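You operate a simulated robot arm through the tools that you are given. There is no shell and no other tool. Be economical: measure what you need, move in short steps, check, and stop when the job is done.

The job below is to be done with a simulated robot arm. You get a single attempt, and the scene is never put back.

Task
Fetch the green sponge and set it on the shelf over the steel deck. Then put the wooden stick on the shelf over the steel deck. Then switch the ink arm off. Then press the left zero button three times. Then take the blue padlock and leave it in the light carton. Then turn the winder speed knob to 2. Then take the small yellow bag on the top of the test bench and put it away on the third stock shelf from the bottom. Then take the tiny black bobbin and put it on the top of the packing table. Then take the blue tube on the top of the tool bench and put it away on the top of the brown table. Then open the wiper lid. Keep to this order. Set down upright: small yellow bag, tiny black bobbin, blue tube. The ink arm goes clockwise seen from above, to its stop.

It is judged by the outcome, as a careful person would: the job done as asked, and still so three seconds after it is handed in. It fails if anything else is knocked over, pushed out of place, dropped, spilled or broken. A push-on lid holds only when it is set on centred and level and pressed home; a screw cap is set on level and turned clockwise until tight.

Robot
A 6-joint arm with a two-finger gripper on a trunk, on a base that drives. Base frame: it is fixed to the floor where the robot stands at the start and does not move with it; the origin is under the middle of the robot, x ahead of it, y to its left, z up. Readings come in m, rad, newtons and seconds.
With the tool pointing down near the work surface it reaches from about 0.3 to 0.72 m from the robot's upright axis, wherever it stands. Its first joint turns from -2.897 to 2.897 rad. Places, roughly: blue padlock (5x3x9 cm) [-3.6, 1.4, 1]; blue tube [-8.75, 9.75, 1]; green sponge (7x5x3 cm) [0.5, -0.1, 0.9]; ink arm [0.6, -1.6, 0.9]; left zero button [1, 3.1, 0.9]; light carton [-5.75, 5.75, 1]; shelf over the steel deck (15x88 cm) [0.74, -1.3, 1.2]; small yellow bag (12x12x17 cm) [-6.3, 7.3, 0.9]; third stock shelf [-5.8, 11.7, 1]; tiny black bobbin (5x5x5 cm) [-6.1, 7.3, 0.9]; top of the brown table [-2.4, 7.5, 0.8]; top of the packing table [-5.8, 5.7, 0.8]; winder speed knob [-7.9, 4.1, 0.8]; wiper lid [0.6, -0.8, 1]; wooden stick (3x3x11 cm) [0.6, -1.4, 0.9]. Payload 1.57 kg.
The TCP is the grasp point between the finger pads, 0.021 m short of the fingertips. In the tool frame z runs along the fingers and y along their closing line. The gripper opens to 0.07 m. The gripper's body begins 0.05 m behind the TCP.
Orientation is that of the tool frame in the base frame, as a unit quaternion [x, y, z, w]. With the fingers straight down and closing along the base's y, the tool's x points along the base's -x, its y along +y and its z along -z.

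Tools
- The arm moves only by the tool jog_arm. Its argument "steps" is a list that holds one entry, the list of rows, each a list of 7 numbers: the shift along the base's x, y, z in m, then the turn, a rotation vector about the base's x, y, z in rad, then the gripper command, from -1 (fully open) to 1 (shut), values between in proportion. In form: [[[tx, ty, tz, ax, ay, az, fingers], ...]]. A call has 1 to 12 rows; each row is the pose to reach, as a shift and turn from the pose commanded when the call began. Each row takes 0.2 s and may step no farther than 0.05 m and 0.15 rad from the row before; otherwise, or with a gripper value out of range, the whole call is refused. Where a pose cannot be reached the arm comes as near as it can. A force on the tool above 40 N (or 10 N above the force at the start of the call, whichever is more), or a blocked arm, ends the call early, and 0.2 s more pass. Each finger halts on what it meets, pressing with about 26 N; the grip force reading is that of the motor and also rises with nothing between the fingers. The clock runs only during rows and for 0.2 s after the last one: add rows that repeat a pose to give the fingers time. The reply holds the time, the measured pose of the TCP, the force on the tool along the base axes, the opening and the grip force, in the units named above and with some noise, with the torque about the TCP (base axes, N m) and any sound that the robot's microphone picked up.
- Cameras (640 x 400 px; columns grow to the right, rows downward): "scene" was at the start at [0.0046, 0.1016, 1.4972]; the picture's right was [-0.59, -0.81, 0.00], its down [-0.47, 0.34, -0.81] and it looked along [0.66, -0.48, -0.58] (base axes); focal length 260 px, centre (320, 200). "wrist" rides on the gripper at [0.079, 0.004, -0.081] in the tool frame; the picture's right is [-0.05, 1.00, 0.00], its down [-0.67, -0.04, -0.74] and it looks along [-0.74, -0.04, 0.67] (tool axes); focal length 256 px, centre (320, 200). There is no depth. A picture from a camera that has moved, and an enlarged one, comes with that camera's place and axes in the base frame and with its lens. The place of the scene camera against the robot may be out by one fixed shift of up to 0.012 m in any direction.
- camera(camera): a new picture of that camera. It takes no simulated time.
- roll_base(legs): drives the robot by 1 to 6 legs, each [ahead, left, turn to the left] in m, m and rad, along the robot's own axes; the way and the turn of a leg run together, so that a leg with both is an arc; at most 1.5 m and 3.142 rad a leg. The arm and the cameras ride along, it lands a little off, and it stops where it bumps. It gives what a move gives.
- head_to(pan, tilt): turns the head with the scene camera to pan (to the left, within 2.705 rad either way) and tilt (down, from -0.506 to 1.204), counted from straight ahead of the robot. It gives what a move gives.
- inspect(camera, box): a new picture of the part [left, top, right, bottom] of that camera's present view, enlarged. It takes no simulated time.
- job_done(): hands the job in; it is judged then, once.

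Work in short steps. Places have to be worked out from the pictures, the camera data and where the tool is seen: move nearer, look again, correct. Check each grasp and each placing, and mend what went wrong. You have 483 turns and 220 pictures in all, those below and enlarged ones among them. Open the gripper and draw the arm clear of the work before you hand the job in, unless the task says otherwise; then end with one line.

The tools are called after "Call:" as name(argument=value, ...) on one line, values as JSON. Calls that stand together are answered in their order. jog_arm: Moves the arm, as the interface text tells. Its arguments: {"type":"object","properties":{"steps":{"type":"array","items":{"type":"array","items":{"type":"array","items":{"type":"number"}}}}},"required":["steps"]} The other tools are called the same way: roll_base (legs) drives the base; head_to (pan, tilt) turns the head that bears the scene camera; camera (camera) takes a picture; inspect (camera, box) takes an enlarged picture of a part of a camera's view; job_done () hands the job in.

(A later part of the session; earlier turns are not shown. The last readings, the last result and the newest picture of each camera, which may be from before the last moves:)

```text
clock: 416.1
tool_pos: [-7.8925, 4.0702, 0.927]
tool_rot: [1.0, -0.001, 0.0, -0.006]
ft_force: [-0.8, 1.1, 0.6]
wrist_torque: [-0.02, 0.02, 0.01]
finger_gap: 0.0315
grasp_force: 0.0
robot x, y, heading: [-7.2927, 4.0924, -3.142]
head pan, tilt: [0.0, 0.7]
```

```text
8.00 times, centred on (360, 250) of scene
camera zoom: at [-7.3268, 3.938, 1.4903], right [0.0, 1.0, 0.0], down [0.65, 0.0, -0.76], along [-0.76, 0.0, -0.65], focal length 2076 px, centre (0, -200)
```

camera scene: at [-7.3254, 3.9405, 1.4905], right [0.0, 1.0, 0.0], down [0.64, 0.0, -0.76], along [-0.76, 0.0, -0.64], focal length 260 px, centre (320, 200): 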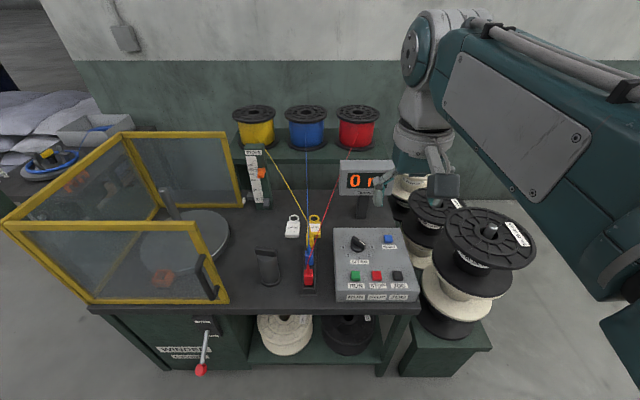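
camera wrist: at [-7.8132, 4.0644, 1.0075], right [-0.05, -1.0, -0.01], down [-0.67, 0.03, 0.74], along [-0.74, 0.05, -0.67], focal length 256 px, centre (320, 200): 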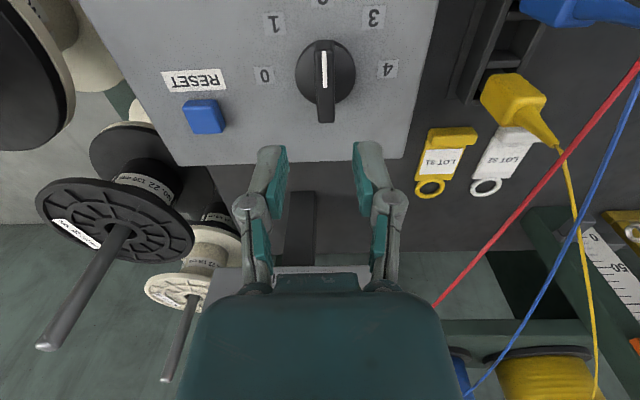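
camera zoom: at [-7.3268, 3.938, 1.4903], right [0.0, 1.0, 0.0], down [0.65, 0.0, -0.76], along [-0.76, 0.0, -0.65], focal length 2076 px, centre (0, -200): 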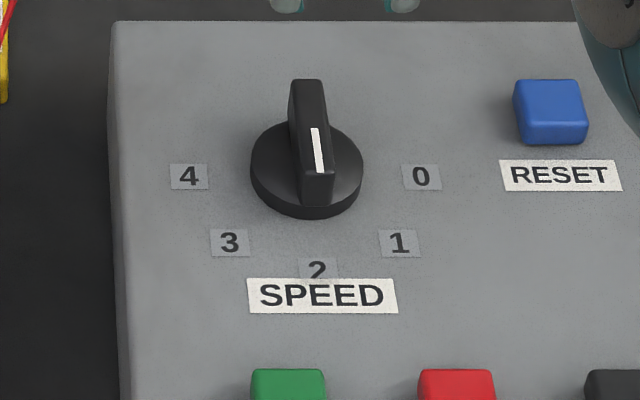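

The knob is at 2. I'll fold the arm, drive north a bit to y ≈ 5.05, and look for a way to the test bench.

Call:
jog_arm(steps=[[[0.0, 0, 0.045, 0, 0, 0, -0.5], [0.01, 0, 0.09, 0, 0, 0, -1], [0.03, 0, 0.13, 0, 0, 0, -1], [0.06, 0, 0.17, 0, 0, 0, -1], [0.09, 0, 0.21, 0, 0, 0, -1], [0.125, 0, 0.24, 0, 0, 0, -1], [0.165, 0, 0.26, 0, 0, 0, -1], [0.205, 0, 0.28, 0, 0, 0, -1], [0.245, 0, 0.29, 0, 0, 0, -1], [0.285, 0, 0.3, 0, 0, 0, -1]]])

Call:
roll_base(legs=[[-0.12, 0, 0], [0, -0.95, 0], [0, 0, -1.2]])

Call:
head_to(pan=0.1, tilt=0.4)

Call:
camera(camera="scene")

```text
clock: 418.2
tool_pos: [-7.6059, 4.0688, 1.2276]
tool_rot: [1.0, -0.002, 0.001, -0.007]
ft_force: [-0.1, 0.5, -0.1]
wrist_torque: [-0.03, -0.05, 0.0]
finger_gap: 0.0699
grasp_force: 0.0
robot x, y, heading: [-7.2896, 4.0954, -3.135]
head pan, tilt: [0.0, 0.7]
```

```text
clock: 427.0
tool_pos: [-7.3134, 5.317, 1.2274]
tool_rot: [0.827, -0.563, 0.004, -0.005]
ft_force: [-0.6, -0.5, 0.3]
wrist_torque: [-0.02, 0.0, 0.0]
finger_gap: 0.0701
grasp_force: 0.1
robot x, y, heading: [-7.1776, 5.0339, 1.955]
head pan, tilt: [0.0, 0.7]
```

```text
clock: 427.8
tool_pos: [-7.3125, 5.3178, 1.2273]
tool_rot: [0.826, -0.563, 0.004, -0.005]
ft_force: [0.1, -0.3, 0.3]
wrist_torque: [-0.01, 0.0, 0.04]
finger_gap: 0.07
grasp_force: 0.0
robot x, y, heading: [-7.1778, 5.0343, 1.949]
head pan, tilt: [0.099, 0.4]
```

```text
85 pictures are left
camera scene: at [-7.3475, 5.0038, 1.5171], right [0.89, 0.46, 0.0], down [0.18, -0.35, -0.92], along [-0.42, 0.82, -0.39], focal length 260 px, centre (320, 200)
```

scene: 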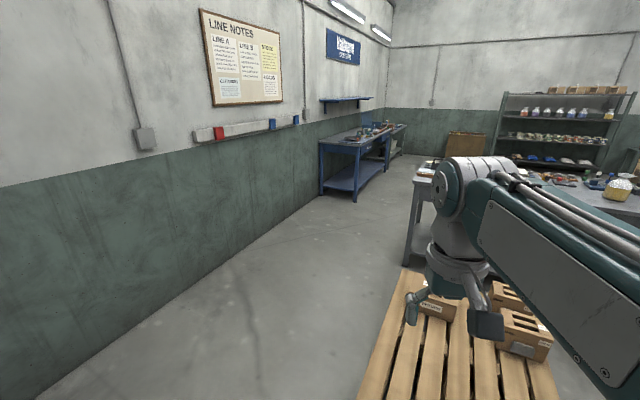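

The test bench's south side is best reached from the east, between packing table and bench. I'll go back through the known diagonal gap and north to about (-4.28, 6.5), facing north.

Call:
roll_base(legs=[[0, 0, -1.95], [0, -0.27, 0], [1.0, 0, 0], [0.83, 0, 0]])

Call:
roll_base(legs=[[0, 0, 0.6], [1.3, 0, 0], [0, 0, 0.97]])

Call:
head_to(pan=0.5, tilt=0.5)

Call:
camera(camera="scene")

```text
clock: 443.1
tool_pos: [-5.0381, 4.7955, 1.2278]
tool_rot: [-0.001, 1.0, -0.006, 0.0]
ft_force: [-0.1, -0.6, -0.1]
wrist_torque: [-0.02, -0.02, 0.01]
finger_gap: 0.0699
grasp_force: 0.1
robot x, y, heading: [-5.3517, 4.7684, 0.004]
head pan, tilt: [0.099, 0.4]
```

```text
clock: 453.8
tool_pos: [-4.3146, 5.8269, 1.2281]
tool_rot: [0.711, -0.703, 0.004, -0.004]
ft_force: [0.2, 0.3, -0.3]
wrist_torque: [0.02, -0.01, -0.01]
finger_gap: 0.0701
grasp_force: 0.1
robot x, y, heading: [-4.2891, 5.5104, 1.589]
head pan, tilt: [0.099, 0.4]
```

```text
clock: 454.7
tool_pos: [-4.3139, 5.8289, 1.2288]
tool_rot: [0.712, -0.703, 0.004, -0.005]
ft_force: [-0.9, 0.8, 0.5]
wrist_torque: [-0.04, 0.0, 0.04]
finger_gap: 0.0701
grasp_force: 0.0
robot x, y, heading: [-4.2857, 5.5123, 1.588]
head pan, tilt: [0.499, 0.499]
```

```text
84 pictures are left
camera scene: at [-4.493, 5.5309, 1.508], right [0.87, 0.49, 0.0], down [0.24, -0.42, -0.88], along [-0.43, 0.76, -0.48], focal length 260 px, centre (320, 200)
```

scene: 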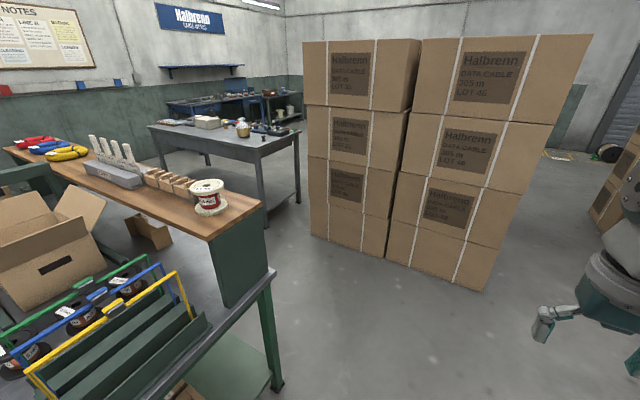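

The corridor south of the test bench is about 0.95 m wide. I'll drive to y 6.6 and sidestep west to x ≈ -6.2.

Call:
roll_base(legs=[[1.07, 0, -0.017], [0, 1.0, 0], [0, 0.92, 0]])

Call:
head_to(pan=0.0, tilt=0.6)

Call:
camera(camera="scene")

Call:
camera(camera="wrist")

```text
clock: 469.4
tool_pos: [-6.2455, 6.8899, 1.2274]
tool_rot: [-0.707, 0.707, -0.003, 0.003]
ft_force: [0.3, 0.8, -0.4]
wrist_torque: [-0.03, 0.0, 0.02]
finger_gap: 0.0699
grasp_force: 0.0
robot x, y, heading: [-6.2242, 6.578, 1.574]
head pan, tilt: [0.499, 0.499]
```

```text
clock: 470.4
tool_pos: [-6.2482, 6.8887, 1.2281]
tool_rot: [-0.706, 0.708, -0.005, 0.004]
ft_force: [-0.1, 0.3, -0.4]
wrist_torque: [0.02, -0.01, 0.02]
finger_gap: 0.0703
grasp_force: 0.0
robot x, y, heading: [-6.2255, 6.5735, 1.572]
head pan, tilt: [0.0, 0.6]
```

```text
83 pictures are left
camera scene: at [-6.3865, 6.6041, 1.499], right [1.0, 0.0, 0.0], down [0.0, -0.57, -0.82], along [0.0, 0.82, -0.57], focal length 260 px, centre (320, 200)
```

scene: 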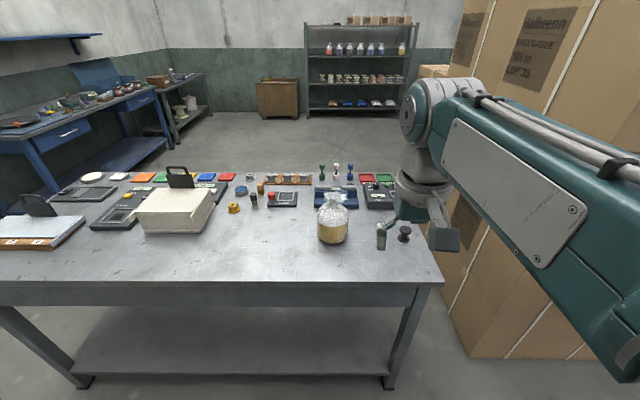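

```text
82 pictures are left
camera wrist: at [-6.2538, 6.8095, 1.3088], right [-1.0, 0.05, -0.01], down [0.03, 0.67, 0.75], along [0.05, 0.74, -0.67], focal length 256 px, centre (320, 200)
```

wrist: 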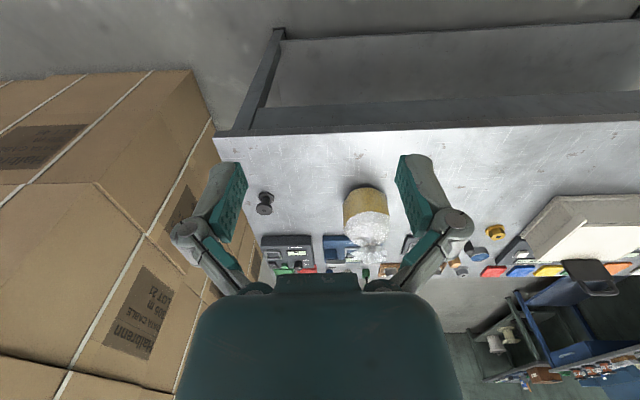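

The yellow bag, a tied clear bag with yellow content, and the tiny black bobbin are right in front of me. I'll zoom in on both.

Call:
inspect(camera="scene", box=[290, 170, 430, 260])

Call:
inspect(camera="wrist", box=[240, 150, 440, 275])

```text
4.44 times, centred on (360, 215) of scene
camera zoom: at [-6.3865, 6.6041, 1.499], right [1.0, 0.0, 0.0], down [0.0, -0.57, -0.82], along [0.0, 0.82, -0.57], focal length 1154 px, centre (142, 133)
```

zoom: 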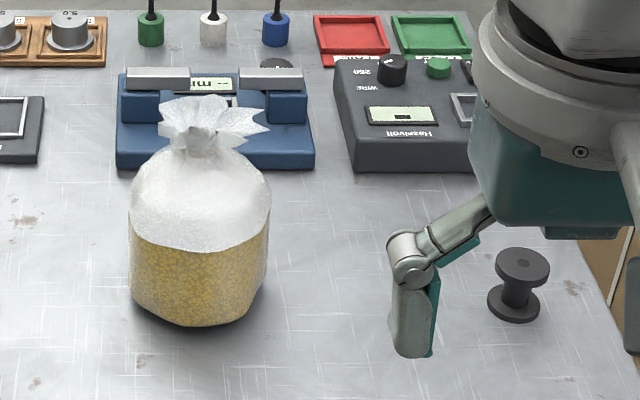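

```text
3.20 times, centred on (340, 212) of wrist
camera zoom: at [-6.2538, 6.8095, 1.3088], right [-1.0, 0.05, -0.01], down [0.03, 0.67, 0.75], along [0.05, 0.74, -0.67], focal length 819 px, centre (256, 160)
```

zoom: 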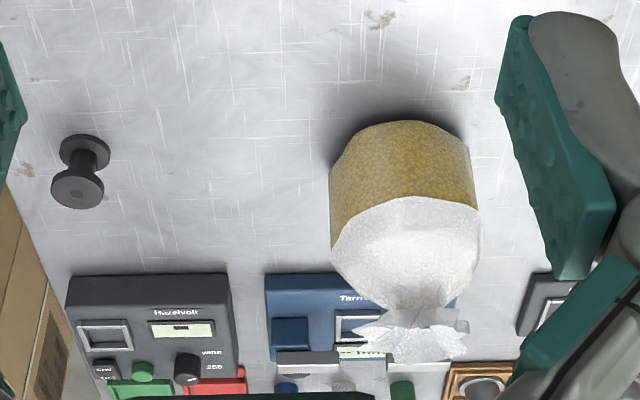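

The bag's neck is at about [-6.340, 7.350, 0.970], with a ruffle above it. I'll come in with the tool level under the ruffle, which also suits placing on a shelf. First a pre-pose 17 cm in front.

Call:
jog_arm(steps=[[[-0.01, 0.04, 0, 0.12, 0, 0, -1], [-0.02, 0.08, 0, 0.24, 0, 0, -1], [-0.03, 0.12, -0.02, 0.36, 0, 0, -1], [-0.04, 0.155, -0.04, 0.48, 0, 0, -1], [-0.05, 0.19, -0.06, 0.6, 0, 0, -1], [-0.06, 0.22, -0.09, 0.72, 0, 0, -1], [-0.07, 0.245, -0.12, 0.84, 0, 0, -1], [-0.08, 0.265, -0.15, 0.96, 0, 0, -1], [-0.09, 0.275, -0.18, 1.08, 0, 0, -1], [-0.092, 0.28, -0.21, 1.2, 0, 0, -1], [-0.092, 0.28, -0.235, 1.32, 0, 0, -1], [-0.092, 0.28, -0.25, 1.4, 0, 0, -1]]])

Call:
camera(camera="wrist")

Call:
camera(camera="scene")

```text
clock: 472.9
tool_pos: [-6.3391, 7.1695, 0.9778]
tool_rot: [-0.538, 0.542, 0.454, 0.458]
ft_force: [0.3, -0.2, -1.0]
wrist_torque: [-0.02, 0.0, 0.0]
finger_gap: 0.0703
grasp_force: 0.0
robot x, y, heading: [-6.2262, 6.5747, 1.569]
head pan, tilt: [0.0, 0.6]
```

```text
79 pictures are left
camera wrist: at [-6.3461, 7.0759, 0.9129], right [-1.0, 0.02, 0.05], down [0.03, -0.62, 0.78], along [0.05, 0.78, 0.62], focal length 256 px, centre (320, 200)
```

wrist: 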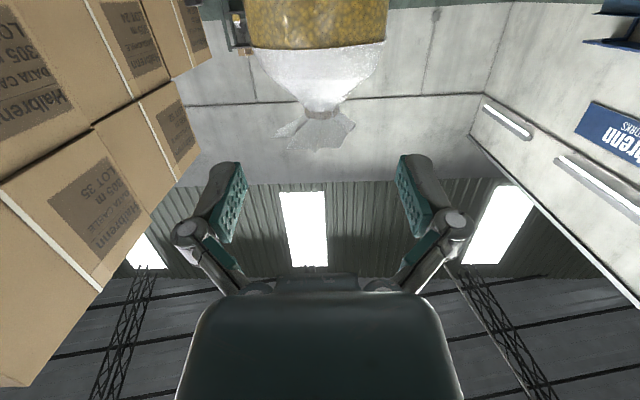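

```text
78 pictures are left
camera scene: at [-6.3877, 6.6053, 1.4988], right [1.0, 0.0, 0.0], down [0.0, -0.57, -0.82], along [0.0, 0.82, -0.57], focal length 260 px, centre (320, 200)
```

scene: 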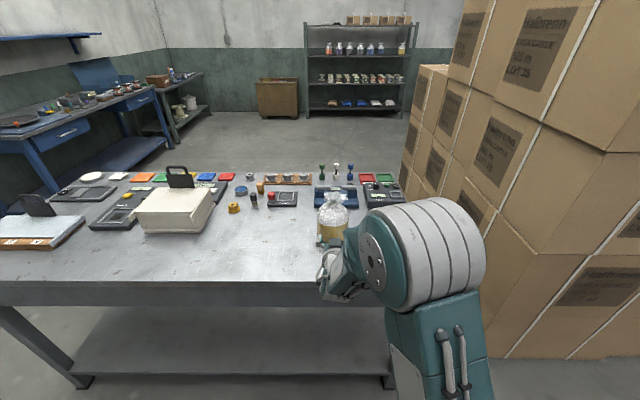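

Triangulating from both wrist views puts the neck nearer [-6.339, 7.312, 0.995]. I'll approach part way at that height and check.

Call:
jog_arm(steps=[[[0, 0.03, 0.017, 0, 0, 0, -1], [0, 0.06, 0.018, 0, 0, 0, -1], [0, 0.09, 0.018, 0, 0, 0, -1], [0, 0.09, 0.018, 0, 0, 0, -1]]])

Call:
camera(camera="wrist")

Call:
inspect(camera="scene", box=[280, 170, 400, 300])

```text
clock: 473.9
tool_pos: [-6.3399, 7.2593, 0.9955]
tool_rot: [-0.538, 0.544, 0.452, 0.459]
ft_force: [-0.4, -0.5, -0.5]
wrist_torque: [-0.01, 0.0, -0.02]
finger_gap: 0.0699
grasp_force: 0.1
robot x, y, heading: [-6.222, 6.5775, 1.571]
head pan, tilt: [0.0, 0.6]
```

```text
77 pictures are left
camera wrist: at [-6.3454, 7.1656, 0.9301], right [-1.0, 0.02, 0.05], down [0.03, -0.62, 0.78], along [0.05, 0.78, 0.62], focal length 256 px, centre (320, 200)
```

wrist: 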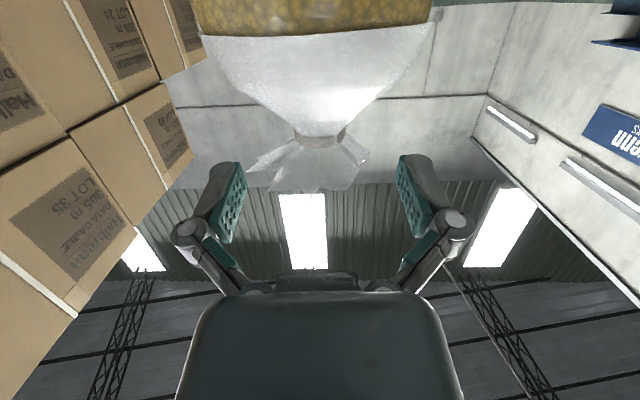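

```text
3.08 times, centred on (340, 235) of scene
camera zoom: at [-6.3874, 6.6056, 1.4988], right [1.0, 0.0, 0.0], down [0.0, -0.57, -0.82], along [0.0, 0.82, -0.57], focal length 799 px, centre (258, 92)
```

zoom: 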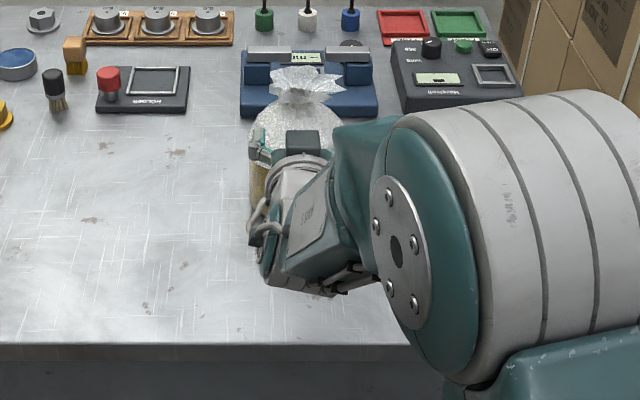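

The neck is confirmed at about [-6.338, 7.323, 0.998]. I'll go in and close gently on it.

Call:
jog_arm(steps=[[[0, 0.03, 0.0, 0, 0, 0, -1], [0.001, 0.06, 0.0, 0, 0, 0, -1], [0.001, 0.062, 0.0, 0, 0, 0, -1]]])

Call:
camera(camera="wrist")

```text
clock: 474.8
tool_pos: [-6.3393, 7.3226, 0.9955]
tool_rot: [-0.538, 0.544, 0.452, 0.459]
ft_force: [-0.3, -0.7, 0.2]
wrist_torque: [-0.02, 0.0, -0.01]
finger_gap: 0.0699
grasp_force: 0.1
robot x, y, heading: [-6.2241, 6.577, 1.575]
head pan, tilt: [0.0, 0.6]
```

```text
75 pictures are left
camera wrist: at [-6.3446, 7.228, 0.9304], right [-1.0, 0.02, 0.05], down [0.03, -0.62, 0.78], along [0.05, 0.78, 0.62], focal length 256 px, centre (320, 200)
```

wrist: 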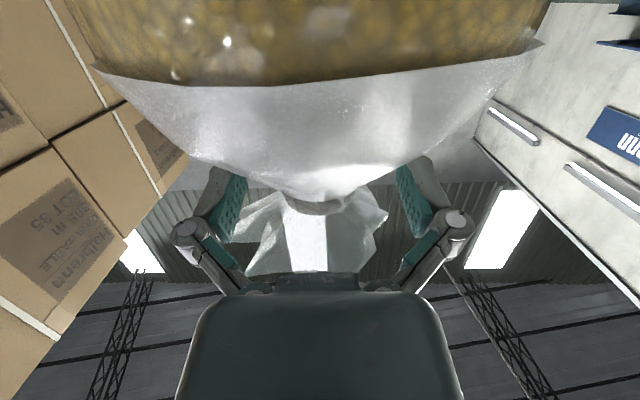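

The neck is right between the pads. I'll close and lift 3 cm to check.

Call:
jog_arm(steps=[[[0, 0, 0, 0, 0, 0, -0.3], [0, 0, 0, 0, 0, 0, 0.4], [0, 0, 0, 0, 0, 0, 1], [0, 0, 0, 0, 0, 0, 1], [0, 0, 0, 0, 0, 0, 1], [0, 0, 0.015, 0, 0, 0, 1], [0, 0, 0.03, 0, 0, 0, 1], [0, 0, 0.05, 0, 0, 0, 1], [0, 0, 0.05, 0, 0, 0, 1]]])

Call:
inspect(camera="scene", box=[280, 170, 440, 270])

```text
clock: 476.8
tool_pos: [-6.3396, 7.3229, 1.0432]
tool_rot: [-0.539, 0.544, 0.452, 0.457]
ft_force: [-0.4, -0.5, -9.0]
wrist_torque: [-0.06, 0.01, 0.0]
finger_gap: 0.0298
grasp_force: 26.0
robot x, y, heading: [-6.2233, 6.5789, 1.575]
head pan, tilt: [0.0, 0.6]
```

```text
4.00 times, centred on (360, 220) of scene
camera zoom: at [-6.3875, 6.6066, 1.4988], right [1.0, 0.0, 0.0], down [0.0, -0.57, -0.82], along [0.0, 0.82, -0.57], focal length 1038 px, centre (160, 120)
```

zoom: 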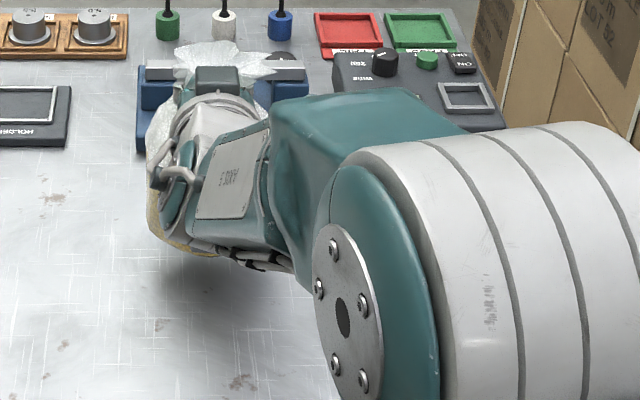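

The bag is held, about 0.9 kg. I'll back the base 10 cm and draw the bag in and up, so it clears the box stack on the way out.

Call:
jog_arm(steps=[[[0, 0, 0.03, 0, 0, 0, 1], [0, -0.02, 0.06, 0, 0, 0, 1], [0, -0.05, 0.09, 0, 0, 0, 1], [0, -0.08, 0.1, 0, 0, 0, 1], [0, -0.11, 0.1, 0, 0, 0, 1], [0, -0.14, 0.1, 0, 0, 0, 1], [0, -0.14, 0.1, 0, 0, 0, 1]]])

Call:
roll_base(legs=[[-0.1, 0, 0]])

Call:
camera(camera="scene")

```text
clock: 478.4
tool_pos: [-6.3397, 7.1827, 1.1448]
tool_rot: [-0.538, 0.544, 0.452, 0.459]
ft_force: [0.4, 0.3, -8.6]
wrist_torque: [0.0, 0.01, 0.0]
finger_gap: 0.0286
grasp_force: 26.5
robot x, y, heading: [-6.2236, 6.5749, 1.571]
head pan, tilt: [0.0, 0.6]
```

```text
clock: 479.5
tool_pos: [-6.3391, 7.0833, 1.1452]
tool_rot: [-0.538, 0.543, 0.453, 0.458]
ft_force: [0.0, 0.2, -8.6]
wrist_torque: [0.03, 0.0, -0.03]
finger_gap: 0.0289
grasp_force: 25.3
robot x, y, heading: [-6.2237, 6.4725, 1.575]
head pan, tilt: [0.0, 0.6]
```

```text
73 pictures are left
camera scene: at [-6.387, 6.506, 1.4988], right [1.0, 0.0, 0.0], down [0.0, -0.57, -0.82], along [0.0, 0.82, -0.57], focal length 260 px, centre (320, 200)
```

scene: 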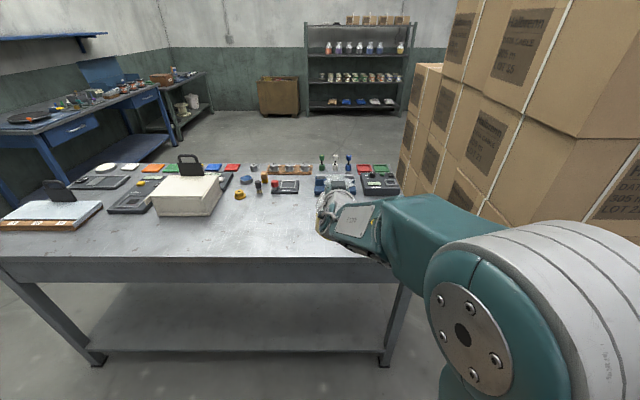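

Clearance to the boxes should be about 10 cm. I'll sidestep east to x ≈ -3.6 and look north.

Call:
roll_base(legs=[[0, -1.3, 0], [0, -1.32, 0]])

Call:
head_to(pan=0.15, tilt=0.3)

Call:
camera(camera="scene")

```text
clock: 492.2
tool_pos: [-3.7252, 7.0766, 1.1454]
tool_rot: [-0.537, 0.545, 0.451, 0.46]
ft_force: [0.2, -0.1, -8.5]
wrist_torque: [-0.04, 0.04, -0.01]
finger_gap: 0.0286
grasp_force: 26.4
robot x, y, heading: [-3.6188, 6.4688, 1.563]
head pan, tilt: [0.0, 0.6]
```

```text
clock: 493.0
tool_pos: [-3.7249, 7.075, 1.1452]
tool_rot: [-0.538, 0.546, 0.45, 0.459]
ft_force: [-0.3, -0.4, -8.5]
wrist_torque: [-0.03, -0.02, 0.0]
finger_gap: 0.0285
grasp_force: 25.5
robot x, y, heading: [-3.6125, 6.4679, 1.562]
head pan, tilt: [0.15, 0.3]
```

```text
72 pictures are left
camera scene: at [-3.7899, 6.504, 1.5262], right [0.99, 0.15, 0.0], down [0.04, -0.29, -0.95], along [-0.14, 0.94, -0.3], focal length 260 px, centre (320, 200)
```

scene: 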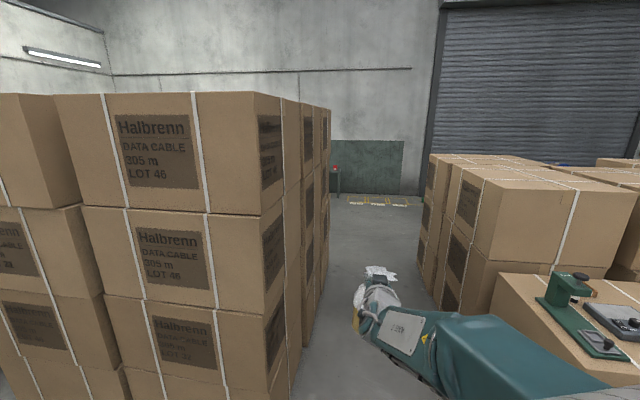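

The corridor between the stacks is about 1 m wide and centred on x -3.6. I'll drive north through it to y ≈ 10.2, then look west at the stock rack.

Call:
roll_base(legs=[[0, 0, 0.008], [1.25, 0, 0], [1.25, 0, 0], [1.25, 0, 0]])

Call:
head_to(pan=0.9, tilt=0.3)

Call:
camera(camera="scene")

```text
clock: 511.4
tool_pos: [-3.7964, 10.8179, 1.1454]
tool_rot: [0.545, -0.537, -0.458, -0.452]
ft_force: [0.1, 0.4, -8.3]
wrist_torque: [-0.05, 0.02, 0.01]
finger_gap: 0.0285
grasp_force: 26.2
robot x, y, heading: [-3.6689, 10.2133, 1.597]
head pan, tilt: [0.15, 0.3]
```

```text
clock: 512.5
tool_pos: [-3.7956, 10.818, 1.1462]
tool_rot: [0.544, -0.538, -0.457, -0.453]
ft_force: [-0.1, 0.2, -8.3]
wrist_torque: [0.01, 0.0, 0.01]
finger_gap: 0.0285
grasp_force: 25.8
robot x, y, heading: [-3.6719, 10.2124, 1.596]
head pan, tilt: [0.901, 0.3]
```

```text
71 pictures are left
camera scene: at [-3.9041, 10.2088, 1.5262], right [0.6, 0.8, 0.0], down [0.24, -0.18, -0.95], along [-0.76, 0.57, -0.3], focal length 260 px, centre (320, 200)
```

scene: 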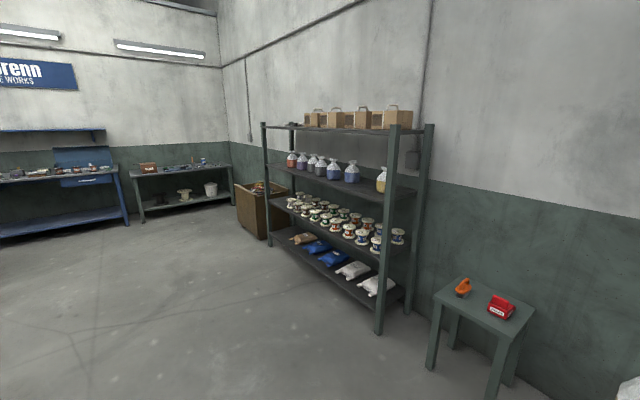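

Call:
inspect(camera="scene", box=[255, 95, 435, 220])

```text
3.20 times, centred on (345, 158) of scene
camera zoom: at [-3.9041, 10.2088, 1.5262], right [0.6, 0.8, 0.0], down [0.24, -0.18, -0.95], along [-0.76, 0.57, -0.3], focal length 830 px, centre (240, 336)
```

zoom: 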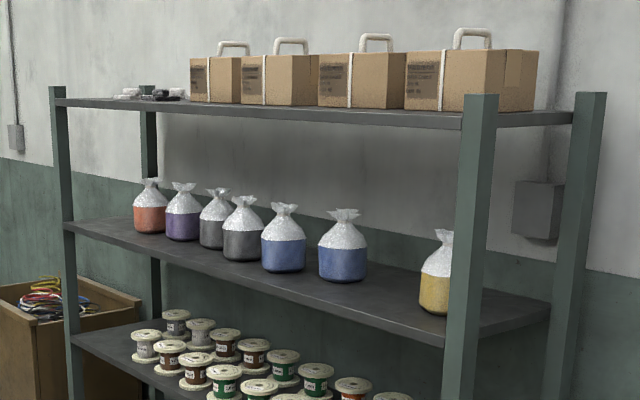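

There is a free place on the third shelf between the blue and yellow bags, near x -5.28, y 11.69. I'll move to about (-5.15, 10.6) facing the rack.

Call:
roll_base(legs=[[0.33, 0, -0.026], [0, 1.45, 0]])

Call:
head_to(pan=0.0, tilt=0.35)

Call:
camera(camera="scene")

```text
clock: 521.5
tool_pos: [-5.2277, 11.1554, 1.1467]
tool_rot: [-0.536, 0.546, 0.451, 0.46]
ft_force: [0.5, -0.1, -8.3]
wrist_torque: [0.0, -0.03, -0.01]
finger_gap: 0.0286
grasp_force: 26.4
robot x, y, heading: [-5.1184, 10.5482, 1.567]
head pan, tilt: [0.901, 0.3]
```

```text
clock: 522.7
tool_pos: [-5.2275, 11.1556, 1.147]
tool_rot: [-0.536, 0.546, 0.451, 0.46]
ft_force: [0.4, 0.4, -9.6]
wrist_torque: [-0.02, -0.01, -0.01]
finger_gap: 0.0284
grasp_force: 25.6
robot x, y, heading: [-5.1184, 10.5475, 1.563]
head pan, tilt: [0.0, 0.351]
```

```text
69 pictures are left
camera scene: at [-5.2815, 10.5847, 1.5216], right [1.0, 0.0, 0.0], down [0.0, -0.35, -0.94], along [0.0, 0.94, -0.35], focal length 260 px, centre (320, 200)
```

scene: 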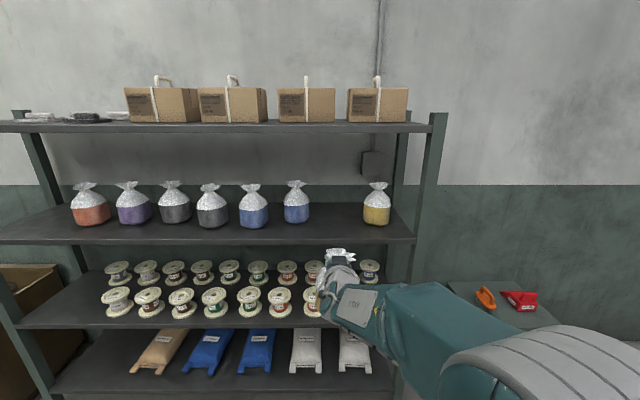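

Shelf 3 is at z ≈ 1.02 and the upper shelf's underside is near 1.43. The free centre lies at x ≈ -5.21, between blue (-5.385) and yellow (-5.03). I'll raise the bag 10 cm and drive in 0.4 m.

Call:
jog_arm(steps=[[[0.005, 0, 0.03, 0, 0, 0, 1], [0.01, 0, 0.06, 0, 0, 0, 1], [0.018, 0, 0.1, 0, 0, 0, 1], [0.018, 0, 0.1, 0, 0, 0, 1]]])

Call:
roll_base(legs=[[0.25, 0, 0.006]])

Call:
camera(camera="scene")

```text
clock: 523.7
tool_pos: [-5.2104, 11.155, 1.2479]
tool_rot: [-0.536, 0.546, 0.451, 0.46]
ft_force: [-0.2, -0.6, -8.5]
wrist_torque: [-0.04, 0.0, 0.01]
finger_gap: 0.0284
grasp_force: 25.9
robot x, y, heading: [-5.1183, 10.551, 1.564]
head pan, tilt: [0.0, 0.351]
```

```text
clock: 525.5
tool_pos: [-5.2111, 11.4067, 1.2467]
tool_rot: [-0.537, 0.545, 0.451, 0.46]
ft_force: [0.6, 0.1, -7.8]
wrist_torque: [-0.06, 0.01, 0.03]
finger_gap: 0.0284
grasp_force: 26.3
robot x, y, heading: [-5.1192, 10.7986, 1.573]
head pan, tilt: [0.0, 0.351]
```

```text
68 pictures are left
camera scene: at [-5.2805, 10.8353, 1.5216], right [1.0, 0.0, 0.0], down [0.0, -0.34, -0.94], along [0.0, 0.94, -0.34], focal length 260 px, centre (320, 200)
```

scene: 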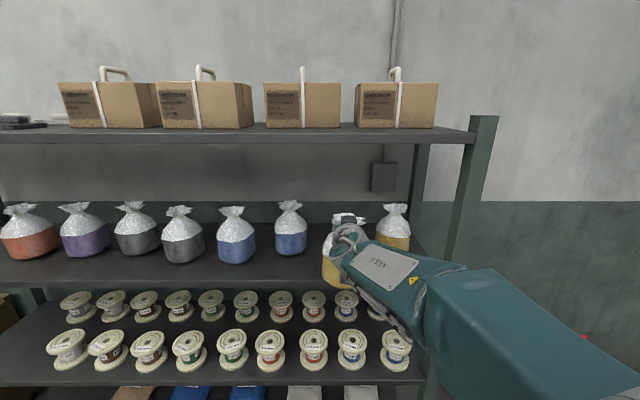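

The bag bottom is about 6 cm above the shelf. I'll drive in another 0.22 m.

Call:
roll_base(legs=[[0.22, 0, 0]])

Call:
camera(camera="scene")

```text
clock: 527.2
tool_pos: [-5.211, 11.6258, 1.2458]
tool_rot: [-0.537, 0.545, 0.451, 0.46]
ft_force: [1.2, 0.7, -7.9]
wrist_torque: [-0.04, -0.02, -0.04]
finger_gap: 0.0285
grasp_force: 26.5
robot x, y, heading: [-5.1179, 11.0209, 1.57]
head pan, tilt: [0.0, 0.351]
```

```text
67 pictures are left
camera scene: at [-5.2802, 11.0563, 1.5216], right [1.0, 0.0, 0.0], down [0.0, -0.34, -0.94], along [0.0, 0.94, -0.34], focal length 260 px, centre (320, 200)
```

scene: 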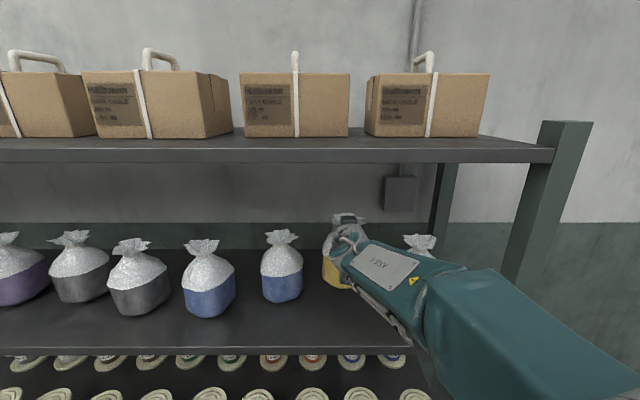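

The bag is over the shelf, between the neighbours. I'll lower it 4 cm and slightly inwards, then creep.

Call:
jog_arm(steps=[[[0, 0.015, -0.02, 0, 0, 0, 1], [0, 0.025, -0.04, 0, 0, 0, 1], [0, 0.025, -0.045, 0, 0, 0, 1], [0, 0.025, -0.05, 0, 0, 0, 1]]])

```text
clock: 528.2
tool_pos: [-5.2106, 11.653, 1.1963]
tool_rot: [-0.538, 0.545, 0.452, 0.458]
ft_force: [-0.2, -0.3, -8.5]
wrist_torque: [-0.03, 0.01, 0.05]
finger_gap: 0.0284
grasp_force: 26.0
robot x, y, heading: [-5.1191, 11.022, 1.573]
head pan, tilt: [0.0, 0.351]
```

Call:
jog_arm(steps=[[[0, 0, -0.003, 0, 0, 0, 1], [0, 0, -0.006, 0, 0, 0, 1], [0, 0, -0.009, 0, 0, 0, 1]]])

Call:
camera(camera="scene")

```text
clock: 529.0
tool_pos: [-5.2095, 11.6521, 1.1906]
tool_rot: [-0.535, 0.544, 0.453, 0.462]
ft_force: [-0.5, 7.3, 13.6]
wrist_torque: [0.2, 0.06, -0.01]
finger_gap: 0.0285
grasp_force: 25.6
robot x, y, heading: [-5.1184, 11.0233, 1.57]
head pan, tilt: [0.0, 0.351]
```

```text
66 pictures are left
camera scene: at [-5.2799, 11.0555, 1.5217], right [1.0, 0.0, 0.0], down [0.0, -0.34, -0.94], along [0.0, 0.94, -0.34], focal length 260 px, centre (320, 200)
```

scene: 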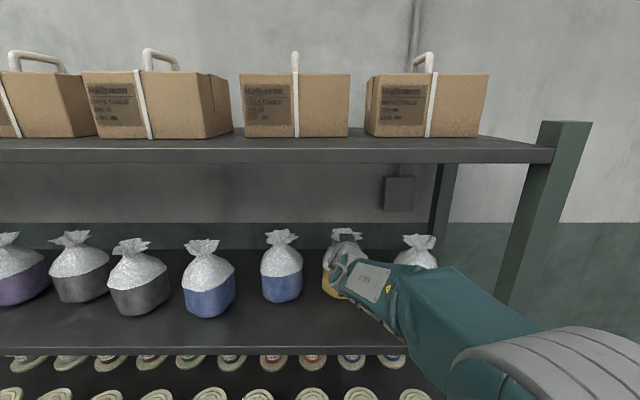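

The bag stands on the shelf. I'll ease up, open fully and withdraw along the tool axis.

Call:
jog_arm(steps=[[[0, 0, 0.002, 0, 0, 0, 1], [0, 0, 0.002, 0, 0, 0, 0.3], [0, 0, 0.002, 0, 0, 0, -0.4], [0, 0, 0.002, 0, 0, 0, -1], [0, 0, 0.002, 0, 0, 0, -1], [0, -0.02, 0.004, 0, 0, 0, -1], [0, -0.05, 0.008, 0, 0, 0, -1], [0, -0.09, 0.015, 0, 0, 0, -1], [0, -0.13, 0.02, 0, 0, 0, -1], [0, -0.13, 0.02, 0, 0, 0, -1]]])

Call:
camera(camera="scene")

```text
clock: 531.2
tool_pos: [-5.2101, 11.52, 1.2073]
tool_rot: [-0.537, 0.545, 0.451, 0.46]
ft_force: [-0.3, -0.2, 0.5]
wrist_torque: [0.01, 0.01, -0.03]
finger_gap: 0.0701
grasp_force: 0.0
robot x, y, heading: [-5.1193, 11.018, 1.568]
head pan, tilt: [0.0, 0.351]
```

```text
65 pictures are left
camera scene: at [-5.2797, 11.055, 1.5217], right [1.0, 0.0, 0.0], down [0.0, -0.34, -0.94], along [0.0, 0.94, -0.34], focal length 260 px, centre (320, 200)
```

scene: 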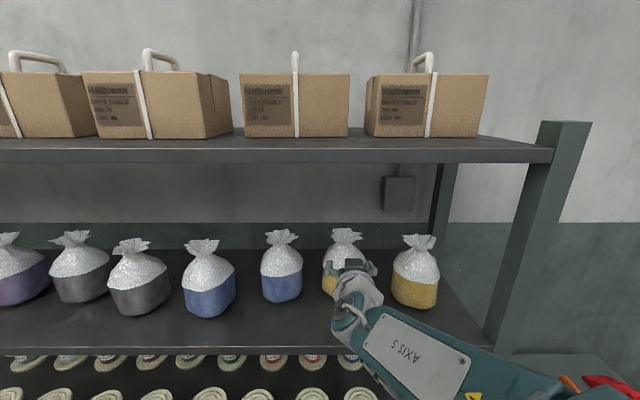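

The bag stands upright in the row. I'll back out 0.5 m and fold the tool back to pointing down.

Call:
roll_base(legs=[[-0.5, 0, 0]])

Call:
jog_arm(steps=[[[0.006, -0.01, 0.02, -0.117, 0, 0, -1], [0.012, -0.02, 0.03, -0.234, 0, 0, -1], [0.018, -0.04, 0.03, -0.351, 0, 0, -1], [0.024, -0.06, 0.03, -0.468, 0, 0, -1], [0.03, -0.08, 0.03, -0.585, 0, 0, -1], [0.036, -0.1, 0.03, -0.702, 0, 0, -1], [0.042, -0.12, 0.03, -0.819, 0, 0, -1], [0.048, -0.14, 0.03, -0.936, 0, 0, -1], [0.054, -0.155, 0.03, -1.053, 0, 0, -1], [0.06, -0.17, 0.03, -1.17, 0, 0, -1], [0.065, -0.18, 0.03, -1.287, 0, 0, -1], [0.07, -0.19, 0.03, -1.4, 0, 0, -1]]])

Call:
camera(camera="scene")

```text
clock: 534.2
tool_pos: [-5.2116, 11.0245, 1.2084]
tool_rot: [-0.538, 0.545, 0.451, 0.458]
ft_force: [0.5, -0.6, -0.3]
wrist_torque: [0.01, 0.01, 0.02]
finger_gap: 0.07
grasp_force: 0.0
robot x, y, heading: [-5.1188, 10.5239, 1.575]
head pan, tilt: [0.0, 0.351]
```

```text
clock: 536.8
tool_pos: [-5.1412, 10.8342, 1.2385]
tool_rot: [-0.707, 0.708, -0.006, 0.005]
ft_force: [0.4, 0.1, -0.7]
wrist_torque: [0.01, -0.01, 0.01]
finger_gap: 0.07
grasp_force: 0.0
robot x, y, heading: [-5.1216, 10.5226, 1.566]
head pan, tilt: [0.0, 0.351]
```

```text
64 pictures are left
camera scene: at [-5.2804, 10.5583, 1.5217], right [1.0, 0.0, 0.0], down [0.0, -0.34, -0.94], along [0.0, 0.94, -0.34], focal length 260 px, centre (320, 200)
```

scene: 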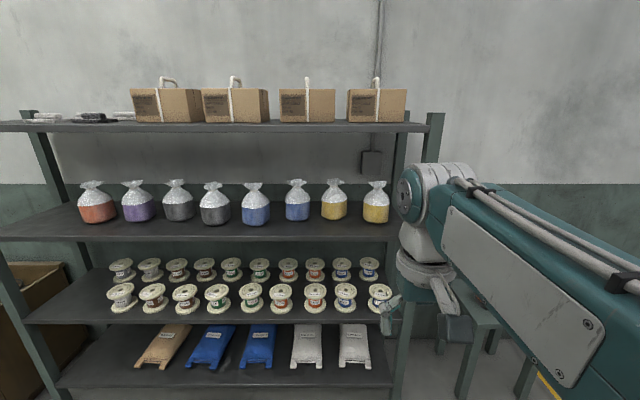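

Third shelf confirmed from the bottom. Now for the bobbin: I'll retrace to the corridor, drive backwards south, and sidestep west to the test bench.

Call:
roll_base(legs=[[0, -1.5, 0], [-1.35, 0, 0], [-1.35, 0, 0]])

Call:
roll_base(legs=[[-1.32, 0, 0]])

```text
clock: 556.9
tool_pos: [-3.6839, 8.1196, 1.2391]
tool_rot: [-0.701, 0.714, -0.006, 0.005]
ft_force: [-0.2, -0.8, -0.5]
wrist_torque: [0.02, -0.03, 0.01]
finger_gap: 0.0702
grasp_force: 0.1
robot x, y, heading: [-3.6648, 7.8115, 1.549]
head pan, tilt: [0.0, 0.351]
```

```text
clock: 563.6
tool_pos: [-3.7086, 6.7867, 1.2368]
tool_rot: [-0.699, 0.715, -0.005, 0.006]
ft_force: [0.7, 0.3, 0.7]
wrist_torque: [0.0, 0.0, -0.02]
finger_gap: 0.0701
grasp_force: 0.1
robot x, y, heading: [-3.6924, 6.4771, 1.55]
head pan, tilt: [0.0, 0.351]
```

I'll correct the heading, go west to x ≈ -6.1, and move closer to the bench.

Call:
roll_base(legs=[[0, 0, 0.02], [0.03, 1.2, 0], [0, 1.2, 0], [0.14, 0, 0]])

Call:
head_to(pan=0.0, tilt=0.7)

Call:
camera(camera="scene")

Call:
camera(camera="wrist")

```text
clock: 576.6
tool_pos: [-6.1065, 6.9618, 1.2378]
tool_rot: [-0.703, 0.712, -0.006, 0.006]
ft_force: [0.4, 0.6, -0.6]
wrist_torque: [0.0, 0.0, -0.02]
finger_gap: 0.0697
grasp_force: 0.0
robot x, y, heading: [-6.0859, 6.6541, 1.56]
head pan, tilt: [0.0, 0.351]
```

```text
clock: 577.4
tool_pos: [-6.1054, 6.963, 1.238]
tool_rot: [-0.703, 0.711, -0.005, 0.005]
ft_force: [1.5, 0.7, -0.3]
wrist_torque: [0.03, 0.0, 0.03]
finger_gap: 0.0701
grasp_force: 0.0
robot x, y, heading: [-6.0867, 6.655, 1.558]
head pan, tilt: [0.0, 0.7]
```

```text
63 pictures are left
camera scene: at [-6.2487, 6.6796, 1.4904], right [1.0, -0.01, 0.0], down [-0.01, -0.64, -0.77], along [0.01, 0.77, -0.64], focal length 260 px, centre (320, 200)
```

scene: 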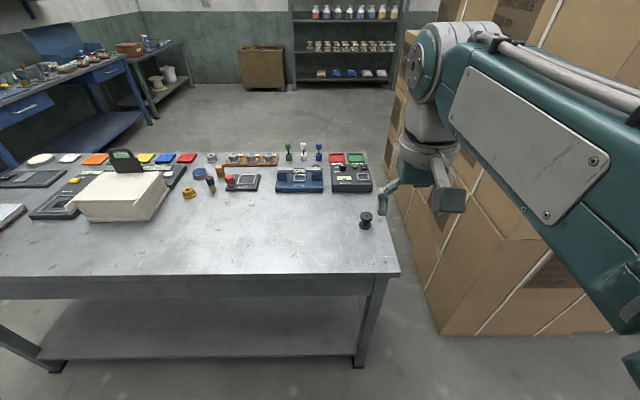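

```text
62 pictures are left
camera wrist: at [-6.113, 6.8819, 1.3188], right [-1.0, 0.07, -0.02], down [0.03, 0.67, 0.75], along [0.06, 0.74, -0.67], focal length 256 px, centre (320, 200)
```

wrist: 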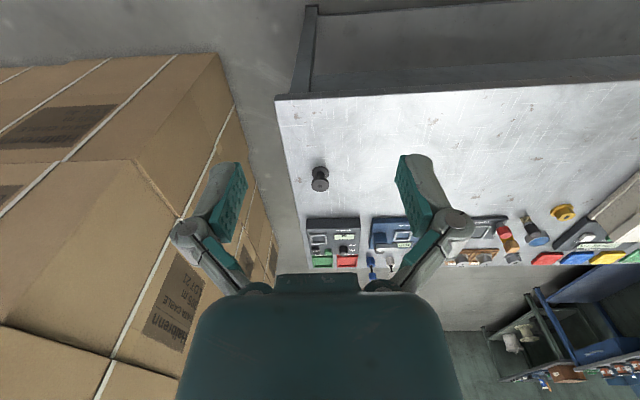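

The bobbin is near [-6.074, 7.355], with its top at about z 0.84. I'll drive 7 cm closer and move above it.

Call:
roll_base(legs=[[0.07, 0, 0.01]])

Call:
jog_arm(steps=[[[0.005, 0.045, 0, 0, 0, 0, -1], [0.01, 0.09, 0, 0, 0, 0, -1], [0.015, 0.135, -0.01, 0, 0, 0, -1], [0.02, 0.175, -0.03, 0, 0, 0, -1], [0.025, 0.21, -0.06, 0, 0, 0, -1], [0.03, 0.245, -0.09, 0, 0, 0, -1], [0.032, 0.28, -0.12, 0, 0, 0, -1], [0.032, 0.31, -0.15, 0, 0, 0, -1], [0.032, 0.32, -0.19, 0, 0, 0, -1], [0.032, 0.32, -0.23, 0, 0, 0, -1], [0.032, 0.32, -0.26, 0, 0, 0, -1], [0.032, 0.32, -0.26, 0, 0, 0, -1]]])

Call:
camera(camera="wrist")

```text
clock: 578.4
tool_pos: [-6.1089, 7.0315, 1.238]
tool_rot: [-0.706, 0.709, -0.006, 0.005]
ft_force: [0.4, 0.6, -0.5]
wrist_torque: [-0.02, 0.02, 0.01]
finger_gap: 0.0699
grasp_force: 0.1
robot x, y, heading: [-6.0883, 6.7229, 1.569]
head pan, tilt: [0.0, 0.7]
```

```text
clock: 581.0
tool_pos: [-6.076, 7.3519, 0.9765]
tool_rot: [-0.706, 0.708, -0.006, 0.006]
ft_force: [-0.2, 1.1, 0.4]
wrist_torque: [-0.01, -0.02, -0.03]
finger_gap: 0.0702
grasp_force: 0.1
robot x, y, heading: [-6.0888, 6.7209, 1.568]
head pan, tilt: [0.0, 0.7]
```

```text
61 pictures are left
camera wrist: at [-6.0822, 7.2715, 1.0585], right [-1.0, 0.06, -0.02], down [0.03, 0.67, 0.74], along [0.05, 0.74, -0.67], focal length 256 px, centre (320, 200)
```

wrist: 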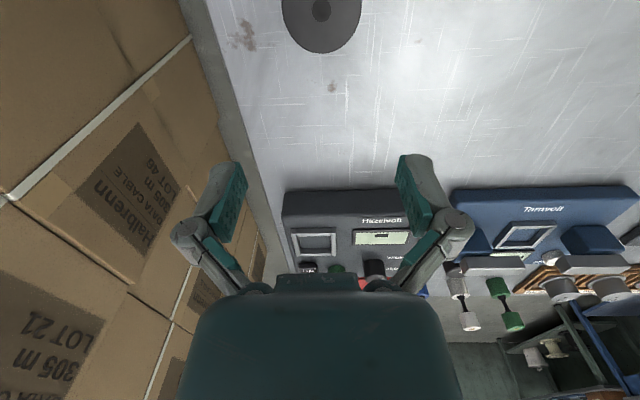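

Recomputing from the wrist views, the bobbin centre is at y ≈ 7.307 with its top near z 0.885. I'll shift back 4.5 cm and check from the side.

Call:
jog_arm(steps=[[[-0.003, -0.045, 0, 0, 0, 0, -1], [-0.003, -0.045, -0.04, 0, 0, 0, -1], [-0.003, -0.045, -0.04, 0, 0, 0, -1]]])

Call:
inspect(camera="scene", box=[310, 170, 450, 290])

Call:
camera(camera="wrist")

```text
clock: 581.8
tool_pos: [-6.0782, 7.3064, 0.9393]
tool_rot: [-0.706, 0.709, -0.005, 0.005]
ft_force: [-0.3, -0.4, 0.0]
wrist_torque: [0.02, 0.0, 0.0]
finger_gap: 0.07
grasp_force: 0.1
robot x, y, heading: [-6.0858, 6.7242, 1.569]
head pan, tilt: [0.0, 0.7]
```

```text
3.33 times, centred on (380, 230) of scene
camera zoom: at [-6.2483, 6.7495, 1.4903], right [1.0, 0.0, 0.0], down [0.0, -0.65, -0.76], along [0.0, 0.76, -0.65], focal length 865 px, centre (120, 100)
```

zoom: 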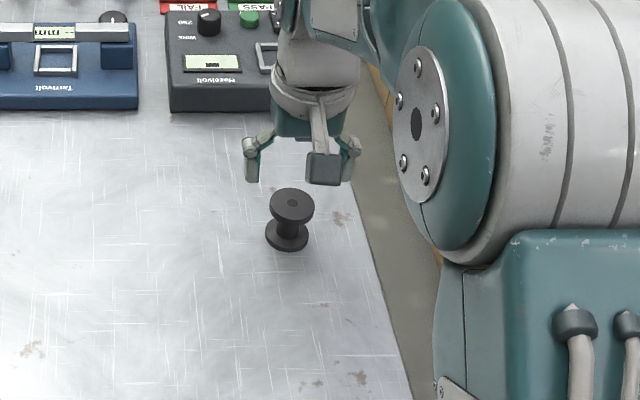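

```text
59 pictures are left
camera wrist: at [-6.0851, 7.2267, 1.0192], right [-1.0, 0.06, -0.02], down [0.03, 0.67, 0.75], along [0.05, 0.74, -0.67], focal length 256 px, centre (320, 200)
```

wrist: 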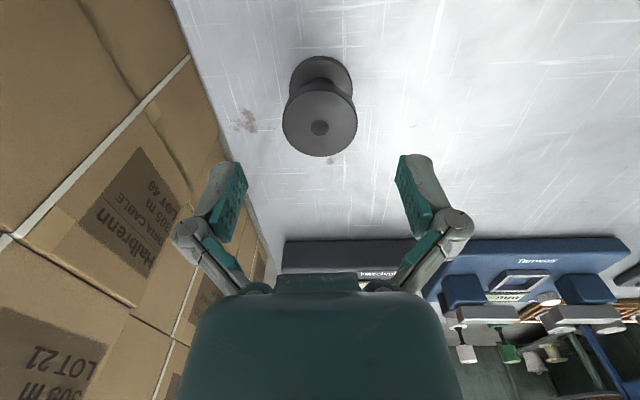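

Consistent: centre [-6.079, 7.307], top 0.884. I'll descend and grip it.

Call:
jog_arm(steps=[[[-0.001, 0.001, -0.035, 0, 0, 0, -1], [-0.001, 0.001, -0.072, 0, 0, 0, -1], [-0.001, 0.001, -0.072, 0, 0, 0, 0], [-0.001, 0.001, -0.072, 0, 0, 0, 0.5], [-0.001, 0.001, -0.072, 0, 0, 0, 1], [-0.001, 0.001, -0.072, 0, 0, 0, 1], [-0.001, 0.001, -0.03, 0, 0, 0, 1], [-0.001, 0.001, 0.02, 0, 0, 0, 1], [-0.001, -0.01, 0.06, 0, 0, 0, 1], [-0.001, -0.03, 0.1, 0, 0, 0, 1]]])

Call:
camera(camera="wrist")

```text
clock: 584.0
tool_pos: [-6.0799, 7.2774, 1.0366]
tool_rot: [-0.706, 0.708, -0.006, 0.004]
ft_force: [0.2, 1.3, -1.0]
wrist_torque: [-0.02, 0.0, 0.0]
finger_gap: 0.0401
grasp_force: 26.0
robot x, y, heading: [-6.0861, 6.7254, 1.567]
head pan, tilt: [0.0, 0.7]
```

```text
58 pictures are left
camera wrist: at [-6.0862, 7.1977, 1.1177], right [-1.0, 0.06, -0.02], down [0.03, 0.67, 0.74], along [0.05, 0.74, -0.67], focal length 256 px, centre (320, 200)
```

wrist: 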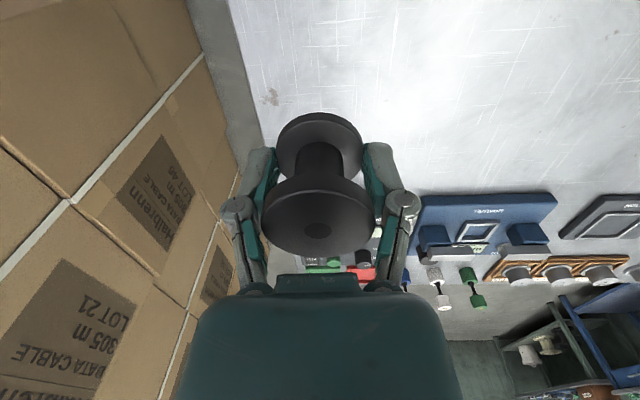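

The bobbin is held upright. I'll fold the arm in and drive back east and south, around to the south side of the packing table.

Call:
jog_arm(steps=[[[0, -0.03, 0.035, 0, 0, 0, 1], [0, -0.06, 0.07, 0, 0, 0, 1], [0, -0.09, 0.105, 0, 0, 0, 1], [-0.005, -0.12, 0.14, 0, 0, 0, 1], [-0.01, -0.155, 0.17, 0, 0, 0, 1], [-0.015, -0.19, 0.2, 0, 0, 0, 1], [-0.02, -0.225, 0.2, 0, 0, 0, 1]]])

Call:
roll_base(legs=[[-0.18, 0, 0], [0, -0.9, 0], [0, -0.9, 0], [-1.03, 0, 0]])

```text
clock: 585.6
tool_pos: [-6.1009, 7.052, 1.2381]
tool_rot: [-0.706, 0.708, -0.006, 0.006]
ft_force: [0.3, 0.9, -1.0]
wrist_torque: [-0.01, -0.04, 0.02]
finger_gap: 0.0402
grasp_force: 25.5
robot x, y, heading: [-6.0882, 6.7236, 1.569]
head pan, tilt: [0.0, 0.7]
```

```text
clock: 600.8
tool_pos: [-4.3055, 5.8247, 1.2381]
tool_rot: [-0.702, 0.712, -0.006, 0.005]
ft_force: [-0.7, -0.2, 0.7]
wrist_torque: [-0.01, -0.02, 0.02]
finger_gap: 0.0404
grasp_force: 25.9
robot x, y, heading: [-4.2961, 5.4935, 1.558]
head pan, tilt: [0.0, 0.7]
```

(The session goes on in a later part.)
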